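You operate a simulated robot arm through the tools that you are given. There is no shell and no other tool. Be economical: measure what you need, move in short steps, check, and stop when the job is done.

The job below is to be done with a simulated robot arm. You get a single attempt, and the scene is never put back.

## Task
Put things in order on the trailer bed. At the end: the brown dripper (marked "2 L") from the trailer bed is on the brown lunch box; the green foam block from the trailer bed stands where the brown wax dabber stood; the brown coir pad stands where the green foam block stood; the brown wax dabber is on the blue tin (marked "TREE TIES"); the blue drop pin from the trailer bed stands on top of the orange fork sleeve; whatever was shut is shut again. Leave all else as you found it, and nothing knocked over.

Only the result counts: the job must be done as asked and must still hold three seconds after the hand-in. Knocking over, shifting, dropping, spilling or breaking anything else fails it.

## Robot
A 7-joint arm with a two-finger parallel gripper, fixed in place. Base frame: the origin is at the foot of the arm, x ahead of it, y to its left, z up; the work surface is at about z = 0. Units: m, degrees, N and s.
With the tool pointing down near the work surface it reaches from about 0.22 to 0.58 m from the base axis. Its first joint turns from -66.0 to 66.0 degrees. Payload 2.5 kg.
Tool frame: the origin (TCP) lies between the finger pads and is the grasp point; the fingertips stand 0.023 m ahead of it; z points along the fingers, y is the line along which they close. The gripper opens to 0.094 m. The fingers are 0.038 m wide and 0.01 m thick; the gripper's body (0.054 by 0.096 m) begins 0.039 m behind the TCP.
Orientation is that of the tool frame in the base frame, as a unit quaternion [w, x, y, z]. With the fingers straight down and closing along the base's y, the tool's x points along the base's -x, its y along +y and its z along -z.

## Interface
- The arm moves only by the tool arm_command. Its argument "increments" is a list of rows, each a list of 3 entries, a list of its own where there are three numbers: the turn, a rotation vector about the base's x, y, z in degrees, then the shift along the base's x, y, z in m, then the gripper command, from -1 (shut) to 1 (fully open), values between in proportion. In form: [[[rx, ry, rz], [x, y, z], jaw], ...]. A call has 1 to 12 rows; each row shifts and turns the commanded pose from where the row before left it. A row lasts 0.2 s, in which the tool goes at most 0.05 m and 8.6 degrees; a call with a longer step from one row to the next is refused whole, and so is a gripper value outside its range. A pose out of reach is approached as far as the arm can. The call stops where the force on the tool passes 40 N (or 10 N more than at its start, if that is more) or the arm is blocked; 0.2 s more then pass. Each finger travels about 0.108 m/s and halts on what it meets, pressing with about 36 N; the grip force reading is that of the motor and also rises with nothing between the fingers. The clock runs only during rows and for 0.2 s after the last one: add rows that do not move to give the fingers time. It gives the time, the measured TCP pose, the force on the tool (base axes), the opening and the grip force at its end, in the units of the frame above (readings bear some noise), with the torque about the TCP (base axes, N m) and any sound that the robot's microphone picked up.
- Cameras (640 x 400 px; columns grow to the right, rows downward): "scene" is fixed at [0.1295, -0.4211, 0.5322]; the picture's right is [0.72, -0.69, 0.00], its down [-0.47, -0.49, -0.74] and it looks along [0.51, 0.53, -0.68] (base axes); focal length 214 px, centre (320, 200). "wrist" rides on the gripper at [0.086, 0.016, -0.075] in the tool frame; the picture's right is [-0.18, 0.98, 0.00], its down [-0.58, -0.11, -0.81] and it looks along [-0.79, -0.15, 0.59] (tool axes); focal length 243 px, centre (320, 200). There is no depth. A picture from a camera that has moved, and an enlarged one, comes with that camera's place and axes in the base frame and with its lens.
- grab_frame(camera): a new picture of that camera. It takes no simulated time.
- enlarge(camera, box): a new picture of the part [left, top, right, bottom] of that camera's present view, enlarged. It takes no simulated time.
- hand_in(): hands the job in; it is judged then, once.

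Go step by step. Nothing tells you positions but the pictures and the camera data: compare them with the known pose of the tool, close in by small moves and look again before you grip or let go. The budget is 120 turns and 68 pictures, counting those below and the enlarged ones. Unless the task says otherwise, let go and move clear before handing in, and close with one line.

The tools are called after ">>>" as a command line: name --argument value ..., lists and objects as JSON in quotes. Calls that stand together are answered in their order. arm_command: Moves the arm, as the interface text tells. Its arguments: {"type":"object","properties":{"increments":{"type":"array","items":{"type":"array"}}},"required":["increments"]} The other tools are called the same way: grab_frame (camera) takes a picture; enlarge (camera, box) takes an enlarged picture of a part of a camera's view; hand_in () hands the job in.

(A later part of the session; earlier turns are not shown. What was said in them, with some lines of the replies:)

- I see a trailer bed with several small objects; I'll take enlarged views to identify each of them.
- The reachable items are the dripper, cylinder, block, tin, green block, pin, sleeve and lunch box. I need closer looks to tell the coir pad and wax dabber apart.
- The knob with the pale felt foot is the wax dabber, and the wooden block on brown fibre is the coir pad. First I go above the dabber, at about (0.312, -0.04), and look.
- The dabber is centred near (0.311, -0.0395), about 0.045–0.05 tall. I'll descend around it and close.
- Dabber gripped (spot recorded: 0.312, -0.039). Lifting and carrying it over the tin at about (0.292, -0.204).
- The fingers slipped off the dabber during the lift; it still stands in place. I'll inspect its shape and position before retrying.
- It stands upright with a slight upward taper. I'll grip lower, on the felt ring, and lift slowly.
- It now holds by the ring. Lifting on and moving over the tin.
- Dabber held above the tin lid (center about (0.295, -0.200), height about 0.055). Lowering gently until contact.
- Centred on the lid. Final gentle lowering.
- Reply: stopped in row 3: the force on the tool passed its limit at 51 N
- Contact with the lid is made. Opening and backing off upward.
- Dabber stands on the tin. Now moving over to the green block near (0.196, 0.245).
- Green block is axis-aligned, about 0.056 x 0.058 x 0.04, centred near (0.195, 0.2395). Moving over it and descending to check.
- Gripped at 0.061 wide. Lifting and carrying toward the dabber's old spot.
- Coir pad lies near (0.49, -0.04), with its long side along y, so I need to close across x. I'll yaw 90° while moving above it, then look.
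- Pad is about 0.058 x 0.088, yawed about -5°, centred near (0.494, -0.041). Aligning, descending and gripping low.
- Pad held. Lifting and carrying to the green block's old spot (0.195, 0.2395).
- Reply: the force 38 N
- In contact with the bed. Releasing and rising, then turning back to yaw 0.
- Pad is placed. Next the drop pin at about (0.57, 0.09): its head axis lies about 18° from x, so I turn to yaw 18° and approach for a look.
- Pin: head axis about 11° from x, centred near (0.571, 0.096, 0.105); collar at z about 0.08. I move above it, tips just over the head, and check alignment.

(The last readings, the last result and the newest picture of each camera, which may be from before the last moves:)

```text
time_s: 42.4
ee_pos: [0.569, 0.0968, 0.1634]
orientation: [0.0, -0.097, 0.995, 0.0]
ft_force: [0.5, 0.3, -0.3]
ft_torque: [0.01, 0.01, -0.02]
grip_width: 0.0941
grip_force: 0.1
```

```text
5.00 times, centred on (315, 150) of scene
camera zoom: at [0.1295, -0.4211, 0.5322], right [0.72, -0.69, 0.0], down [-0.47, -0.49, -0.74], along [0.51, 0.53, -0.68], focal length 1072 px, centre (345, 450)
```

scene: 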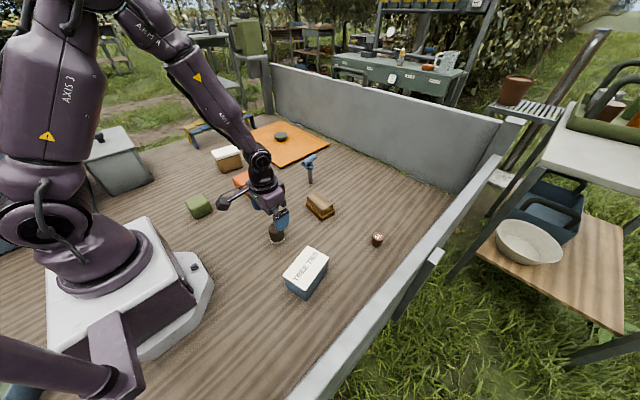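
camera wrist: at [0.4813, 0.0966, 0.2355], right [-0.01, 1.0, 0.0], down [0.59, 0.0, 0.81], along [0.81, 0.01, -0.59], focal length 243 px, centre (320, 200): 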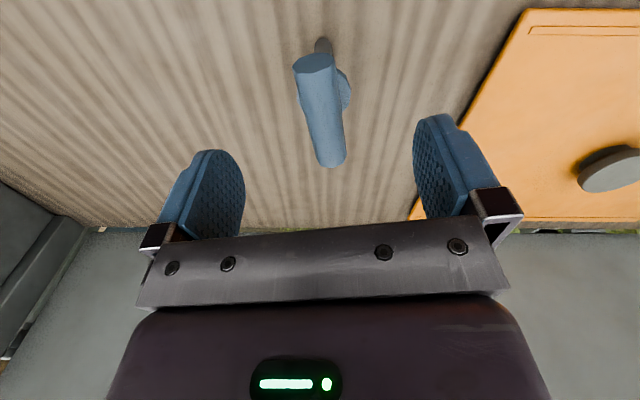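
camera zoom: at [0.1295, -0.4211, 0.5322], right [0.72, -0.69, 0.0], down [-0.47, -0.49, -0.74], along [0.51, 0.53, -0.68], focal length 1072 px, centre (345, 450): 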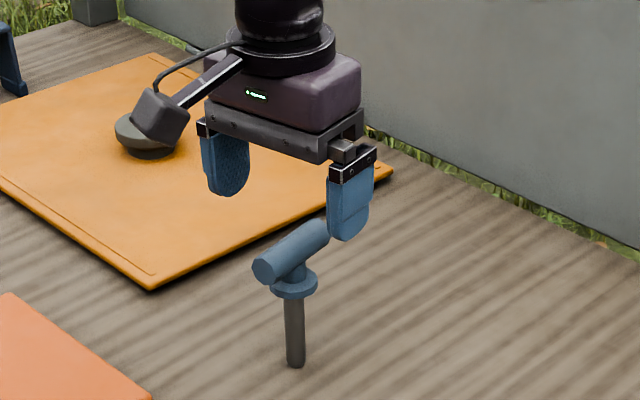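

>>> arm_command --increments '[[[0, 0, 0], [0.002, 0.003, -0.02], 1], [[0, 0, 0], [0, 0, -0.02], 1], [[0, 0, 0], [0, 0, -0.01], 0.5], [[0, 0, 0], [0, 0, 0], -0.2]]'

>>> grab_frame --camera "wrist"

>>> enlarge --camera "scene" --box '[280, 130, 344, 190]'

```text
time_s: 43.4
ee_pos: [0.5722, 0.1005, 0.1136]
orientation: [0.001, -0.096, 0.995, 0.0]
ft_force: [-0.5, -0.2, 0.4]
ft_torque: [0.04, 0.0, -0.04]
grip_width: 0.0376
grip_force: 0.0
```

```text
28 pictures are left
camera wrist: at [0.4837, 0.0996, 0.1868], right [-0.01, 1.0, 0.0], down [0.59, 0.0, 0.81], along [0.81, 0.01, -0.59], focal length 243 px, centre (320, 200)
```

wrist: 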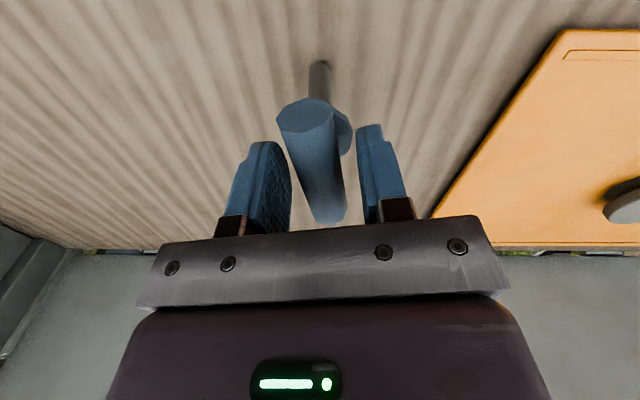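

```text
6.67 times, centred on (312, 160) of scene
camera zoom: at [0.1295, -0.4211, 0.5322], right [0.72, -0.69, 0.0], down [-0.47, -0.49, -0.74], along [0.51, 0.53, -0.68], focal length 1430 px, centre (373, 467)
```

zoom: 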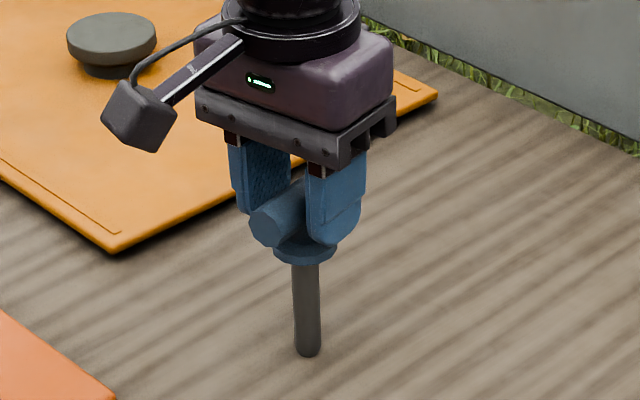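

Head is centred between the fingers. Closing gently and lifting.

>>> arm_command --increments '[[[0, 0, 0], [0, 0, 0], -0.35], [[0, 0, 0], [0, 0, 0], -0.5], [[0, 0, 0], [0, 0, 0], -0.7], [[0, 0, 0], [0, 0, 0], -1], [[0, 0, 0], [0, 0, 0], -1], [[0, 0, 0], [0, 0, 0.006], -1], [[0, 0, 0], [0, 0, 0.01], -1], [[0, 0, 0], [0, 0, 0], -1]]'

>>> enlarge --camera "scene" --box '[280, 130, 344, 190]'

```text
time_s: 45.2
ee_pos: [0.5719, 0.0995, 0.1299]
orientation: [0.001, -0.097, 0.995, 0.001]
ft_force: [-0.4, 0.2, -0.4]
ft_torque: [0.03, 0.01, -0.02]
grip_width: 0.0219
grip_force: 35.9
```

```text
6.67 times, centred on (312, 160) of scene
camera zoom: at [0.1295, -0.4211, 0.5322], right [0.72, -0.69, 0.0], down [-0.47, -0.49, -0.74], along [0.51, 0.53, -0.68], focal length 1430 px, centre (373, 467)
```

zoom: 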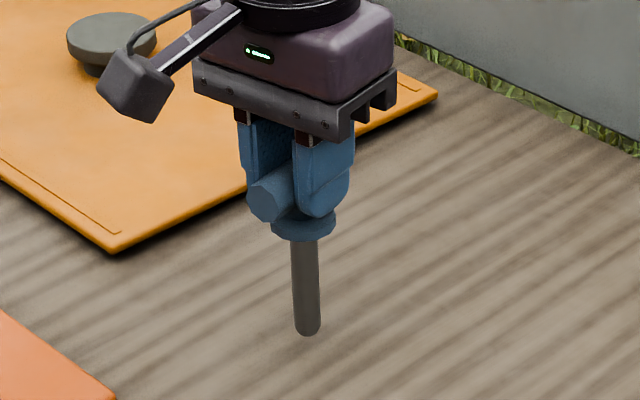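

Pin held vertical. Moving it over the fork sleeve's centre (about (0.397, 0.199), top z about 0.027).

>>> arm_command --increments '[[[0, 0, 0], [0, 0, 0.02], -1], [[0, 0, 0], [0, 0, 0.03], -1], [[0, 0, 0], [-0.01, 0.006, 0.02], -1], [[0, 0, 0], [-0.025, 0.015, 0], -1], [[0, 0, 0], [-0.032, 0.019, 0], -1], [[0, 0, 0], [-0.034, 0.02, 0], -1], [[0, 0, 0], [-0.032, 0.019, 0], -1], [[0, 0, 0], [-0.025, 0.015, 0], -1], [[0, 0, 0], [-0.014, 0.008, 0], -1], [[0, 0, 0], [0, 0, 0], -1], [[0, 0, 0], [0, 0, 0], -1]]'

>>> grab_frame --camera "wrist"

>>> enlarge --camera "scene" --box '[210, 120, 306, 210]'

```text
time_s: 47.6
ee_pos: [0.4023, 0.2018, 0.1994]
orientation: [0.001, -0.096, 0.995, 0.0]
ft_force: [-0.3, 0.8, -1.8]
ft_torque: [-0.02, 0.0, 0.01]
grip_width: 0.0218
grip_force: 36.2
```

```text
25 pictures are left
camera wrist: at [0.3132, 0.2006, 0.272], right [-0.01, 1.0, 0.0], down [0.59, 0.0, 0.81], along [0.81, 0.01, -0.59], focal length 243 px, centre (320, 200)
```

wrist: 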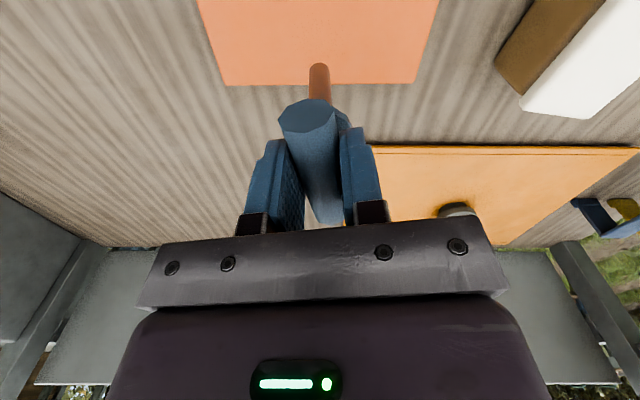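

```text
4.44 times, centred on (258, 165) of scene
camera zoom: at [0.1295, -0.4211, 0.5322], right [0.72, -0.69, 0.0], down [-0.47, -0.49, -0.74], along [0.51, 0.53, -0.68], focal length 953 px, centre (596, 356)
```

zoom: 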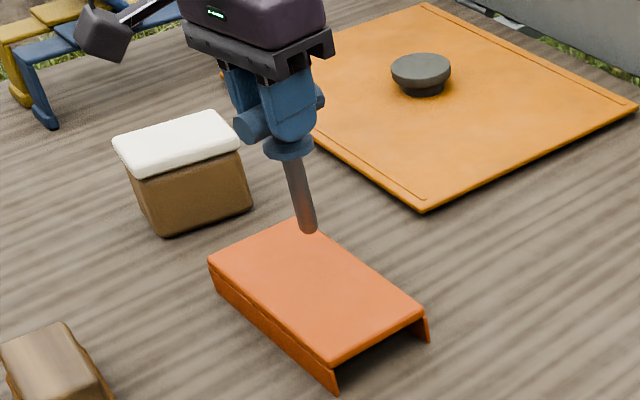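

Pin is vertical over the sleeve's middle. Lowering.

>>> arm_command --increments '[[[0, 0, 0], [-0.001, 0, -0.025], -1], [[0, 0, 0], [0, 0, -0.02], -1], [[0, 0, 0], [0, 0, -0.006], -1], [[0, 0, 0], [0, 0, 0], -1]]'

>>> enlarge --camera "scene" --box '[226, 150, 290, 210]'

```text
time_s: 48.6
ee_pos: [0.4037, 0.2032, 0.1505]
orientation: [0.005, -0.096, 0.995, 0.002]
ft_force: [0.5, 0.2, 33.7]
ft_torque: [0.04, -0.08, -0.02]
grip_width: 0.0224
grip_force: 35.4
```

```text
6.67 times, centred on (258, 180) of scene
camera zoom: at [0.1294, -0.4212, 0.5321], right [0.72, -0.69, 0.0], down [-0.47, -0.49, -0.74], along [0.51, 0.53, -0.68], focal length 1430 px, centre (733, 333)
```

zoom: 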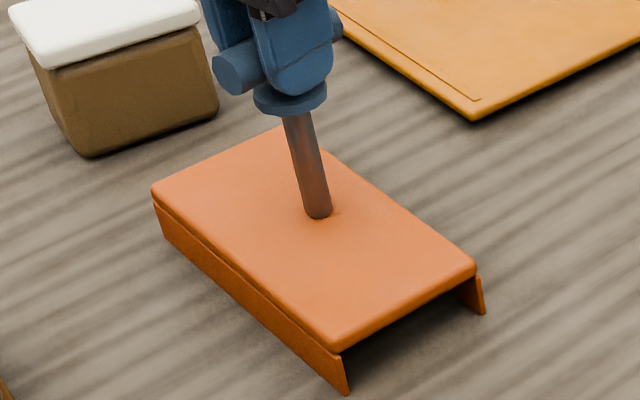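

Already in contact (33 N). Easing off slightly before release.

>>> arm_command --increments '[[[0, 0, 0], [0, 0, 0.0015], -1], [[0, 0, 0], [0, 0, 0], -1]]'

```text
time_s: 49.2
ee_pos: [0.4025, 0.2021, 0.1507]
orientation: [0.003, -0.096, 0.995, 0.001]
ft_force: [5.7, 1.0, 20.1]
ft_torque: [0.16, -0.81, -0.01]
grip_width: 0.0224
grip_force: 36.3
```

>>> arm_command --increments '[[[0, 0, 0], [0, 0, 0.0018], -1], [[0, 0, 0], [0, 0, 0], -1]]'

>>> enlarge --camera "scene" --box '[226, 140, 290, 200]'

```text
time_s: 49.8
ee_pos: [0.3988, 0.2018, 0.1511]
orientation: [0.001, -0.096, 0.995, 0.0]
ft_force: [5.6, 0.0, 6.5]
ft_torque: [0.14, -0.71, -0.01]
grip_width: 0.0222
grip_force: 35.9
```

```text
6.67 times, centred on (258, 170) of scene
camera zoom: at [0.1295, -0.4211, 0.5322], right [0.72, -0.69, 0.0], down [-0.47, -0.49, -0.74], along [0.51, 0.53, -0.68], focal length 1430 px, centre (733, 400)
```

zoom: 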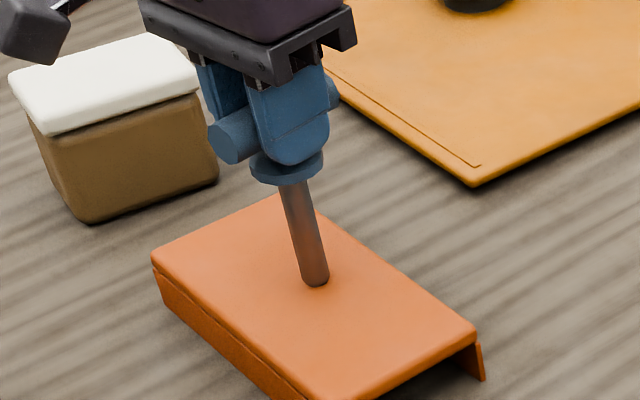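

The foot is dragging and the pin leans a few degrees; I shift the tool slightly in +x to straighten it.

>>> arm_command --increments '[[[0, 0, 0], [0.004, 0, 0.0005], -1], [[0, 0, 0], [0, 0, 0], -1]]'

>>> enlarge --camera "scene" --box '[226, 140, 290, 200]'

```text
time_s: 50.4
ee_pos: [0.4018, 0.2031, 0.1514]
orientation: [-0.003, -0.096, 0.995, 0.0]
ft_force: [-10.7, -1.9, 10.4]
ft_torque: [-0.15, 1.02, 0.01]
grip_width: 0.0225
grip_force: 35.7
```

```text
6.67 times, centred on (258, 170) of scene
camera zoom: at [0.1295, -0.4211, 0.5322], right [0.72, -0.69, 0.0], down [-0.47, -0.49, -0.74], along [0.51, 0.53, -0.68], focal length 1430 px, centre (733, 400)
```

zoom: 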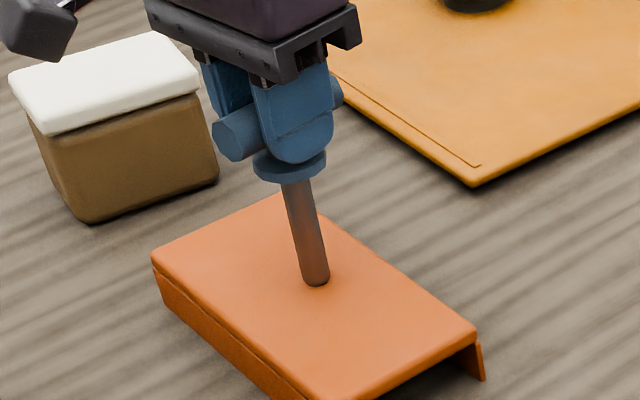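

>>> arm_command --increments '[[[0, 0, 0], [0, 0, 0.003], -1], [[0, 0, 0], [0, 0, 0.003], -1], [[0, 0, 0], [0, 0, 0], -1]]'

>>> enlarge --camera "scene" --box '[226, 140, 290, 200]'

```text
time_s: 51.2
ee_pos: [0.4046, 0.2029, 0.1566]
orientation: [0.001, -0.096, 0.995, 0.001]
ft_force: [0.6, -0.8, -0.8]
ft_torque: [0.0, 0.04, -0.04]
grip_width: 0.0222
grip_force: 36.0
```

```text
6.67 times, centred on (258, 170) of scene
camera zoom: at [0.1295, -0.4211, 0.5322], right [0.72, -0.69, 0.0], down [-0.47, -0.49, -0.74], along [0.51, 0.53, -0.68], focal length 1430 px, centre (733, 400)
```

zoom: 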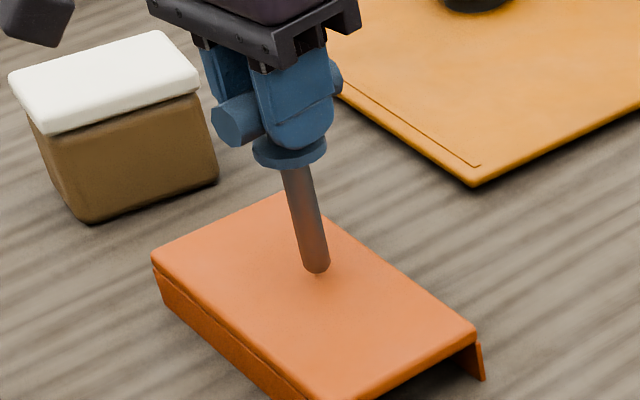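

Free and near vertical now. Lowering in 1 mm steps to light contact.

>>> arm_command --increments '[[[0, 0, 0], [0, 0, -0.002], -1], [[0, 0, 0], [0, 0, -0.001], -1], [[0, 0, 0], [0, 0, -0.0008], -1], [[0, 0, 0], [0, 0, 0], -1]]'

```text
time_s: 52.2
ee_pos: [0.4052, 0.2024, 0.154]
orientation: [0.001, -0.096, 0.995, 0.001]
ft_force: [-0.1, -0.3, -1.6]
ft_torque: [-0.02, -0.03, -0.01]
grip_width: 0.0225
grip_force: 35.9
```

>>> arm_command --increments '[[[0, 0, 0], [0, 0, -0.0008], -1], [[0, 0, 0], [0, 0, 0], -1]]'

```text
time_s: 52.8
ee_pos: [0.4049, 0.2028, 0.1538]
orientation: [0.002, -0.097, 0.995, 0.0]
ft_force: [0.0, 0.7, -1.6]
ft_torque: [0.01, 0.02, -0.01]
grip_width: 0.0222
grip_force: 36.0
```

>>> arm_command --increments '[[[0, 0, 0], [0, 0, -0.001], -1], [[0, 0, 0], [0, 0, 0], -1]]'

```text
time_s: 53.4
ee_pos: [0.4052, 0.2034, 0.1528]
orientation: [0.001, -0.096, 0.995, 0.0]
ft_force: [-0.8, 0.9, -0.9]
ft_torque: [-0.04, 0.0, -0.02]
grip_width: 0.0224
grip_force: 36.0
```

>>> arm_command --increments '[[[0, 0, 0], [0, 0, -0.001], -1], [[0, 0, 0], [0, 0, 0], -1]]'

```text
time_s: 54.0
ee_pos: [0.4049, 0.2034, 0.1515]
orientation: [0.0, -0.097, 0.995, -0.001]
ft_force: [-0.7, -0.7, -1.8]
ft_torque: [0.01, 0.0, 0.02]
grip_width: 0.0223
grip_force: 36.0
```

>>> arm_command --increments '[[[0, 0, 0], [0, 0, -0.0008], -1], [[0, 0, 0], [0, 0, 0], -1]]'

```text
time_s: 54.6
ee_pos: [0.4051, 0.2031, 0.1521]
orientation: [0.0, -0.096, 0.995, 0.0]
ft_force: [-0.7, 0.0, -1.4]
ft_torque: [0.01, -0.02, 0.02]
grip_width: 0.0221
grip_force: 36.0
```

>>> arm_command --increments '[[[0, 0, 0], [0, 0, -0.0008], -1], [[0, 0, 0], [0, 0, 0], -1]]'

```text
time_s: 55.2
ee_pos: [0.4048, 0.2028, 0.1508]
orientation: [0.0, -0.097, 0.995, 0.0]
ft_force: [-2.5, -0.7, 5.6]
ft_torque: [-0.06, 0.21, 0.03]
grip_width: 0.0222
grip_force: 35.7
```

Light contact. Opening slowly.

>>> arm_command --increments '[[[0, 0, 0], [0, 0, 0], -0.48], [[0, 0, 0], [0, 0, 0], -0.4], [[0, 0, 0], [0, 0, 0], -0.2], [[0, 0, 0], [0, 0, 0], 0]]'

>>> enlarge --camera "scene" --box '[226, 140, 290, 200]'

```text
time_s: 56.2
ee_pos: [0.405, 0.2027, 0.1503]
orientation: [0.001, -0.097, 0.995, 0.0]
ft_force: [0.5, 0.0, -0.4]
ft_torque: [-0.03, 0.01, -0.03]
grip_width: 0.0469
grip_force: 0.0
```

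```text
6.67 times, centred on (258, 170) of scene
camera zoom: at [0.1295, -0.4211, 0.5322], right [0.72, -0.69, 0.0], down [-0.47, -0.49, -0.74], along [0.51, 0.53, -0.68], focal length 1430 px, centre (733, 400)
```

zoom: 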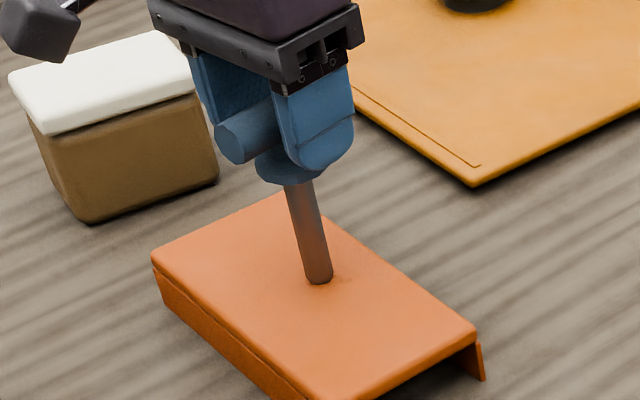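

Pin stands on the sleeve. Rising clear, then moving toward the dripper at about (0.511, -0.265).

>>> arm_command --increments '[[[0, 0, 0], [0, 0, 0], 0.5], [[0, 0, 0], [0, 0, 0.02], 0.7], [[0, 0, 0], [0, 0, 0.04], 1], [[0, 0, 0], [0, 0, 0.045], 1], [[0, 0, 0], [0.003, -0.044, 0], 1], [[0, 0, 0], [0.003, -0.048, 0], 1], [[0, 0, 0], [0.003, -0.048, 0], 1], [[0, 0, 0], [0.003, -0.048, 0], 1], [[0, 0, 0], [0.003, -0.048, 0], 1], [[0, 0, 0], [0.01, -0.048, 0], 1], [[0, 0, 0], [0.01, -0.048, 0], 1], [[0, 0, 0], [0.01, -0.048, 0], 1]]'

>>> arm_command --increments '[[[0, 0, 0], [0, -0.048, -0.01], 1], [[0, 0, 0], [0, -0.028, -0.04], 1], [[0, 0, 0], [0, 0, -0.02], 1], [[0, 0, 0], [0, 0, 0], 1]]'

>>> grab_frame --camera "wrist"

>>> grab_frame --camera "scene"

```text
time_s: 58.8
ee_pos: [0.4479, -0.1756, 0.2554]
orientation: [0.001, -0.096, 0.995, 0.0]
ft_force: [0.8, 0.4, 0.7]
ft_torque: [0.01, -0.01, -0.02]
grip_width: 0.094
grip_force: 0.2
```

```text
time_s: 59.8
ee_pos: [0.4489, -0.2519, 0.1844]
orientation: [0.001, -0.095, 0.995, 0.0]
ft_force: [0.3, 0.9, 0.5]
ft_torque: [-0.03, 0.01, -0.03]
grip_width: 0.0939
grip_force: 0.0
```

```text
18 pictures are left
camera wrist: at [0.36, -0.2527, 0.257], right [-0.01, 1.0, 0.0], down [0.59, 0.0, 0.81], along [0.81, 0.01, -0.59], focal length 243 px, centre (320, 200)
```

wrist: 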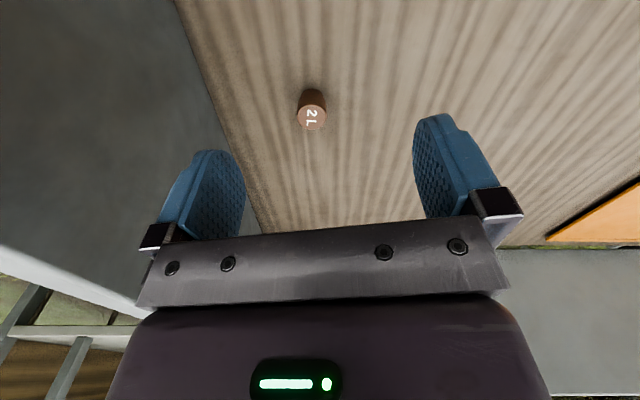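

```text
17 pictures are left
```

scene: 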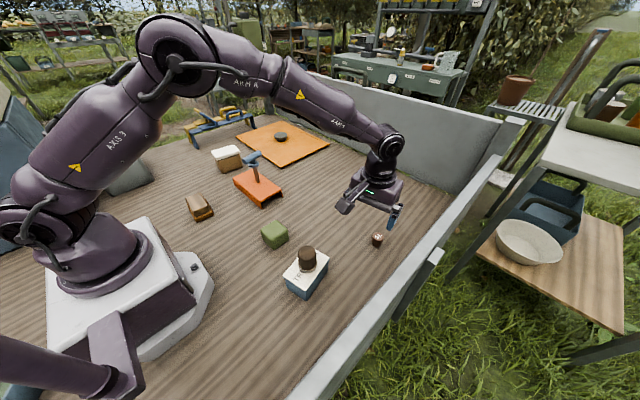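

Dripper is near (0.517, -0.2595), about 0.03 wide. Moving above and checking.

>>> arm_command --increments '[[[0, 0, 0], [0.034, -0.004, -0.03], 1], [[0, 0, 0], [0.034, -0.004, -0.03], 1], [[0, 0, 0], [0, 0, -0.04], 1], [[0, 0, 0], [0, 0, 0], 1]]'

>>> grab_frame --camera "wrist"

```text
time_s: 60.8
ee_pos: [0.521, -0.2597, 0.0816]
orientation: [0.0, -0.097, 0.995, 0.0]
ft_force: [0.4, 0.7, 0.8]
ft_torque: [-0.02, 0.01, -0.01]
grip_width: 0.0938
grip_force: 0.0
```

```text
16 pictures are left
camera wrist: at [0.4315, -0.2607, 0.1558], right [-0.01, 1.0, 0.0], down [0.59, 0.0, 0.81], along [0.81, 0.01, -0.59], focal length 243 px, centre (320, 200)
```

wrist: 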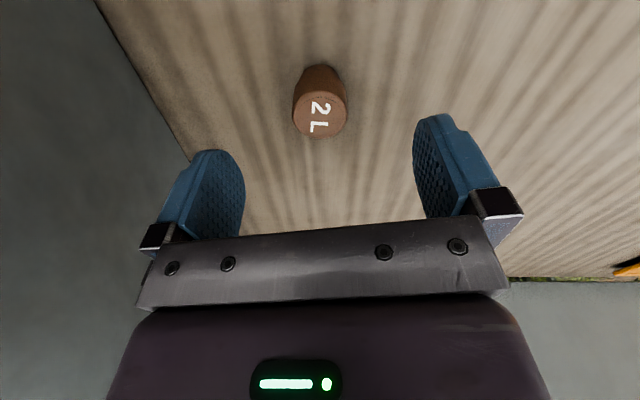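

>>> arm_command --increments '[[[0, 0, 0], [-0.005, 0, -0.03], 1], [[0, 0, 0], [0, 0, -0.022], 1], [[0, 0, 0], [0, 0, 0], 0.2], [[0, 0, 0], [0, 0, 0], -0.2], [[0, 0, 0], [0, 0, 0], -0.5], [[0, 0, 0], [0, 0, 0], -1], [[0, 0, 0], [0, 0, 0], -1], [[0, 0, 0], [0, 0, 0.006], -1], [[0, 0, 0], [0, 0, 0.01], -1], [[0, 0, 0], [0, 0, 0], -1]]'

>>> grab_frame --camera "wrist"

```text
time_s: 63.0
ee_pos: [0.5122, -0.262, 0.0495]
orientation: [0.001, -0.096, 0.995, -0.001]
ft_force: [0.5, 0.1, 0.0]
ft_torque: [0.02, 0.03, 0.03]
grip_width: 0.03
grip_force: 36.3
```

```text
15 pictures are left
camera wrist: at [0.4235, -0.2628, 0.1215], right [-0.01, 1.0, 0.0], down [0.59, 0.0, 0.81], along [0.81, 0.01, -0.59], focal length 243 px, centre (320, 200)
```

wrist: 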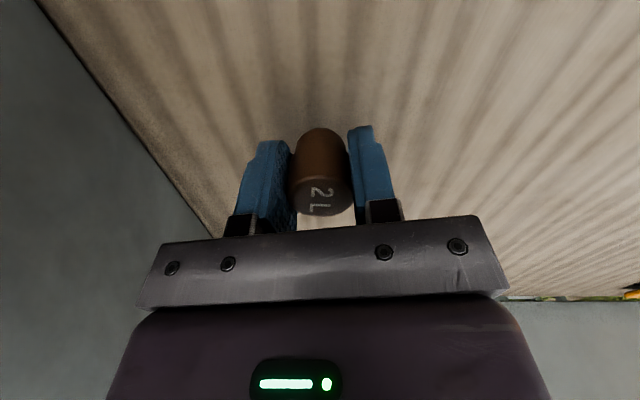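

Dripper held. Lifting high and carrying it across to the lunch box (lid centre about (0.396, 0.416), top z about 0.075).

>>> arm_command --increments '[[[0, 0, 0], [-0.01, 0.005, 0.03], -1], [[0, 0, 0], [-0.01, 0.005, 0.04], -1], [[0, 0, 0], [-0.01, 0.005, 0.045], -1], [[0, 0, 0], [-0.01, 0.015, 0.04], -1], [[0, 0, 0], [-0.01, 0.025, 0.035], -1], [[0, 0, 0], [-0.007, 0.04, 0], -1], [[0, 0, 0], [-0.007, 0.045, 0], -1], [[0, 0, 0], [-0.007, 0.045, 0], -1], [[0, 0, 0], [-0.007, 0.045, 0], -1], [[0, 0, 0], [-0.007, 0.045, 0], -1], [[0, 0, 0], [-0.007, 0.045, 0], -1], [[0, 0, 0], [-0.007, 0.045, 0], -1]]'

>>> arm_command --increments '[[[0, 0, 0], [-0.006, 0.045, 0], -1], [[0, 0, 0], [-0.006, 0.045, 0], -1], [[0, 0, 0], [-0.006, 0.045, 0], -1], [[0, 0, 0], [-0.006, 0.045, 0], -1], [[0, 0, 0], [0, 0.045, 0], -1], [[0, 0, 0], [0, 0.04, 0], -1], [[0, 0, 0], [0, 0.03, 0], -1], [[0, 0, 0], [0, 0, -0.03], -1], [[0, 0, 0], [0, 0, 0], -1]]'

>>> grab_frame --camera "wrist"

>>> enlarge --camera "scene" --box '[190, 90, 290, 190]'

```text
time_s: 65.6
ee_pos: [0.4131, 0.1058, 0.2386]
orientation: [0.001, -0.096, 0.995, 0.001]
ft_force: [0.8, -0.4, -0.5]
ft_torque: [-0.02, -0.01, 0.01]
grip_width: 0.0302
grip_force: 35.8
```

```text
time_s: 67.6
ee_pos: [0.388, 0.3996, 0.2076]
orientation: [0.001, -0.097, 0.995, 0.0]
ft_force: [0.2, 0.6, -0.4]
ft_torque: [0.0, -0.01, -0.02]
grip_width: 0.0299
grip_force: 35.9
```

```text
14 pictures are left
camera wrist: at [0.2999, 0.3992, 0.2811], right [-0.01, 1.0, 0.0], down [0.59, 0.0, 0.81], along [0.81, 0.01, -0.59], focal length 243 px, centre (320, 200)
```

wrist: 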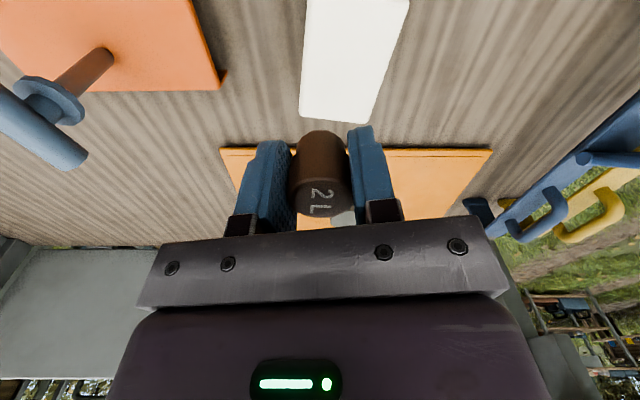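

```text
4.00 times, centred on (240, 140) of scene
camera zoom: at [0.1295, -0.4211, 0.5322], right [0.72, -0.69, 0.0], down [-0.47, -0.49, -0.74], along [0.51, 0.53, -0.68], focal length 858 px, centre (640, 440)
```

zoom: 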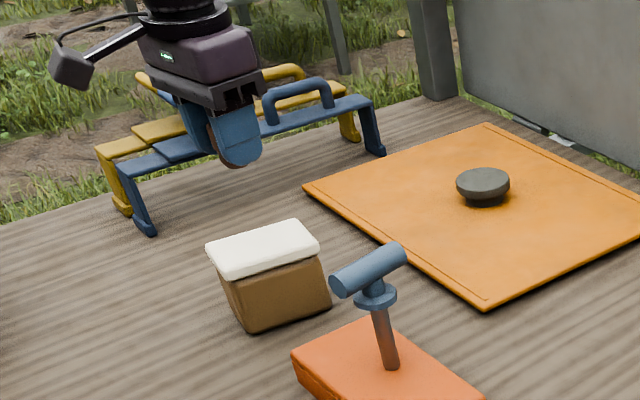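

>>> arm_command --increments '[[[0, 0, 0], [0.008, 0.017, -0.03], -1], [[0, 0, 0], [0, 0, -0.035], -1], [[0, 0, 0], [0, 0, 0], -1]]'

>>> grab_frame --camera "wrist"

>>> enlarge --camera "scene" --box '[200, 120, 264, 180]'

```text
time_s: 68.4
ee_pos: [0.3978, 0.4157, 0.1435]
orientation: [0.001, -0.097, 0.995, 0.0]
ft_force: [0.6, 0.4, -0.5]
ft_torque: [0.01, 0.01, -0.01]
grip_width: 0.03
grip_force: 35.7
```

```text
12 pictures are left
camera wrist: at [0.3076, 0.4148, 0.2158], right [-0.01, 1.0, 0.0], down [0.59, 0.0, 0.81], along [0.81, 0.01, -0.59], focal length 243 px, centre (320, 200)
```

wrist: 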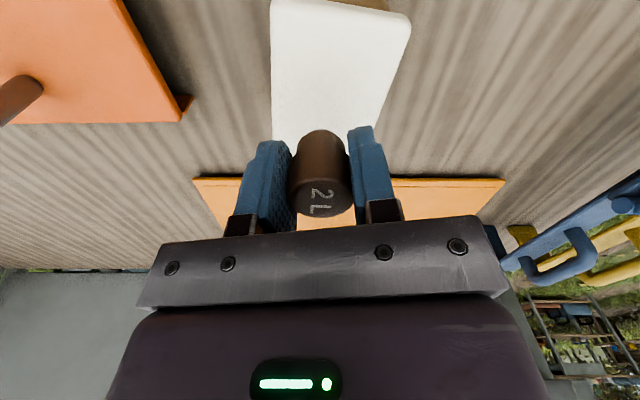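

```text
6.67 times, centred on (232, 150) of scene
camera zoom: at [0.1295, -0.4211, 0.5322], right [0.72, -0.69, 0.0], down [-0.47, -0.49, -0.74], along [0.51, 0.53, -0.68], focal length 1430 px, centre (907, 533)
```

zoom: 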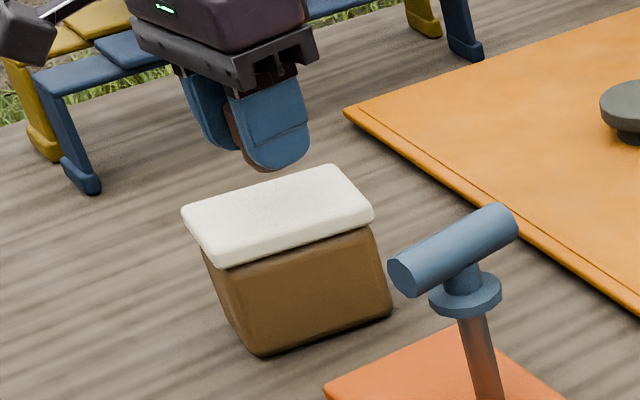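

Over the lid's middle (centre about (0.398, 0.421)). Lowering in small steps.

>>> arm_command --increments '[[[0, 0, 0], [0, 0.004, -0.015], -1], [[0, 0, 0], [0, 0, -0.01], -1], [[0, 0, 0], [0, 0, 0], -1]]'

>>> enlarge --camera "scene" --box '[200, 120, 264, 180]'

```text
time_s: 69.2
ee_pos: [0.3968, 0.4196, 0.1192]
orientation: [0.001, -0.096, 0.995, -0.001]
ft_force: [0.2, 0.4, -0.3]
ft_torque: [0.01, -0.02, -0.01]
grip_width: 0.0301
grip_force: 36.0
```

```text
6.67 times, centred on (232, 150) of scene
camera zoom: at [0.1295, -0.4211, 0.5322], right [0.72, -0.69, 0.0], down [-0.47, -0.49, -0.74], along [0.51, 0.53, -0.68], focal length 1430 px, centre (907, 533)
```

zoom: 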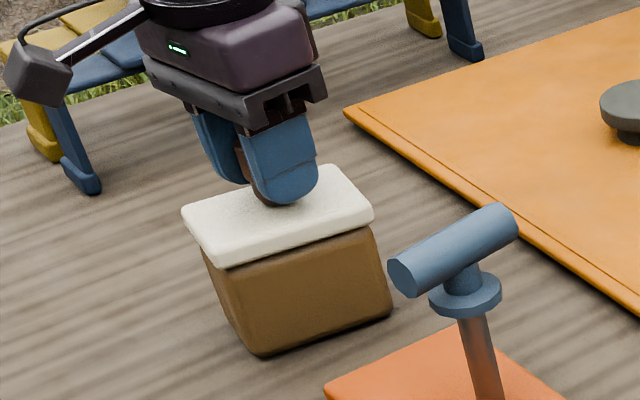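

>>> arm_command --increments '[[[0, 0, 0], [0, 0, -0.004], -1], [[0, 0, 0], [0, 0, -0.002], -1], [[0, 0, 0], [0, 0, -0.002], -1], [[0, 0, 0], [0, 0, 0], -1]]'

```text
time_s: 70.2
ee_pos: [0.3994, 0.4215, 0.1137]
orientation: [0.004, -0.096, 0.995, 0.004]
ft_force: [-4.1, -4.1, 33.1]
ft_torque: [-0.12, 0.03, -0.02]
grip_width: 0.0301
grip_force: 36.0
```

In contact (33 N). Easing up a little, then releasing.

>>> arm_command --increments '[[[0, 0, 0], [0, 0, 0.0015], -1], [[0, 0, 0], [0, 0, 0.0005], -1], [[0, 0, 0], [0, 0, 0], -1]]'

```text
time_s: 71.0
ee_pos: [0.3985, 0.4212, 0.114]
orientation: [0.002, -0.096, 0.995, 0.002]
ft_force: [6.3, 5.2, 17.5]
ft_torque: [0.18, -0.26, 0.02]
grip_width: 0.0302
grip_force: 36.1
```

>>> arm_command --increments '[[[0, 0, 0], [0, 0, 0.0015], -1], [[0, 0, 0], [0, 0, 0], -1]]'

```text
time_s: 71.6
ee_pos: [0.3983, 0.4194, 0.1149]
orientation: [0.0, -0.097, 0.995, 0.001]
ft_force: [2.8, 3.5, 15.1]
ft_torque: [0.1, -0.17, 0.02]
grip_width: 0.0301
grip_force: 36.0
```

>>> arm_command --increments '[[[0, 0, 0], [0, 0, 0.0012], -1], [[0, 0, 0], [0, 0, 0], -1]]'

```text
time_s: 72.2
ee_pos: [0.398, 0.419, 0.114]
orientation: [0.0, -0.096, 0.995, -0.001]
ft_force: [2.1, 0.6, 10.7]
ft_torque: [0.06, -0.09, 0.02]
grip_width: 0.0305
grip_force: 35.4
```

Light contact remains. Opening slowly.

>>> arm_command --increments '[[[0, 0, 0], [0, 0, 0], -0.32], [[0, 0, 0], [0, 0, 0], -0.2], [[0, 0, 0], [0, 0, 0], 0], [[0, 0, 0], [0, 0, 0], 0.4], [[0, 0, 0], [0, 0, 0.01], 0.6], [[0, 0, 0], [0, 0, 0.03], 0.8], [[0, 0, 0], [0, 0, 0.04], 1], [[0, 0, 0], [0, 0, 0.04], 1], [[0, 0, 0], [-0.03, 0, 0.03], 1], [[0, 0, 0], [-0.04, 0, 0], 1], [[0, 0, 0], [-0.04, 0, 0], 1]]'

>>> grab_frame --camera "scene"

>>> enlarge --camera "scene" --box '[170, 130, 330, 230]'

>>> grab_frame --camera "wrist"

```text
time_s: 74.6
ee_pos: [0.2886, 0.4183, 0.2651]
orientation: [0.0, -0.096, 0.995, 0.001]
ft_force: [-0.2, -0.2, -0.3]
ft_torque: [-0.01, 0.0, -0.03]
grip_width: 0.0941
grip_force: 0.1
```

```text
9 pictures are left
```

scene: 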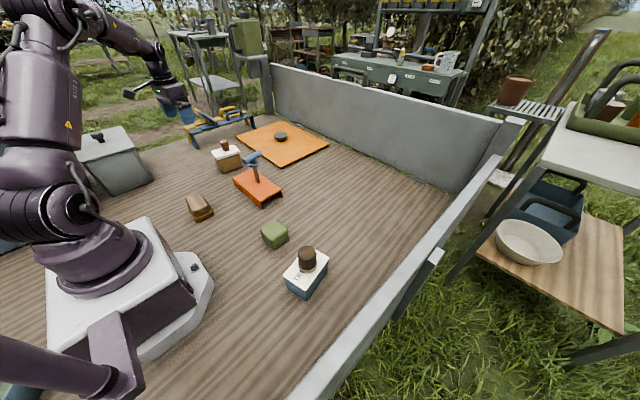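

```text
4.00 times, centred on (250, 180) of scene
camera zoom: at [0.1295, -0.4211, 0.5322], right [0.72, -0.69, 0.0], down [-0.47, -0.49, -0.74], along [0.51, 0.53, -0.68], focal length 858 px, centre (600, 280)
```

zoom: 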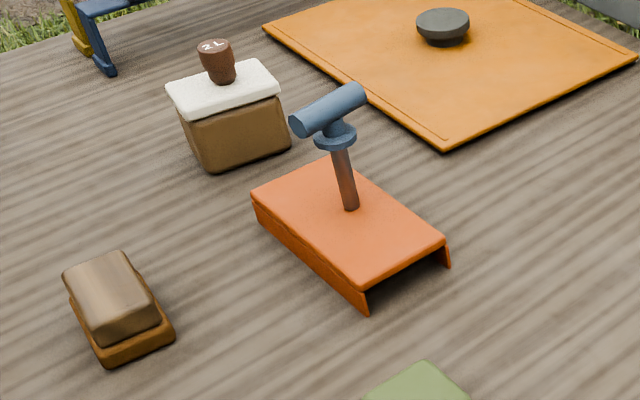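

```text
7 pictures are left
camera wrist: at [0.1995, 0.4179, 0.338], right [-0.01, 1.0, 0.0], down [0.59, 0.0, 0.81], along [0.81, 0.01, -0.59], focal length 243 px, centre (320, 200)
```

wrist: 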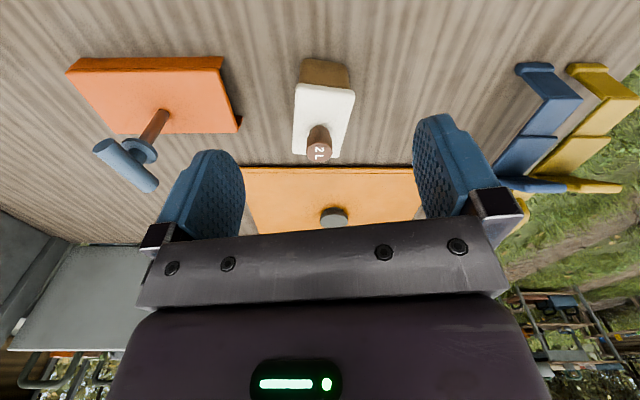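

All five objects stand where asked: the dripper on the lunch box, the pin upright on the sleeve, the coir pad and green block on their new spots, and the dabber on the tin. The gripper is empty and clear, so I hand in.

>>> hand_in

```text
The job is handed in.
```

The job is handed in: all five objects are where you asked, and the last pictures showed nothing knocked over. I opened nothing. On the first try the dabber slipped from the fingers; it stayed upright and moved a few millimetres at most.
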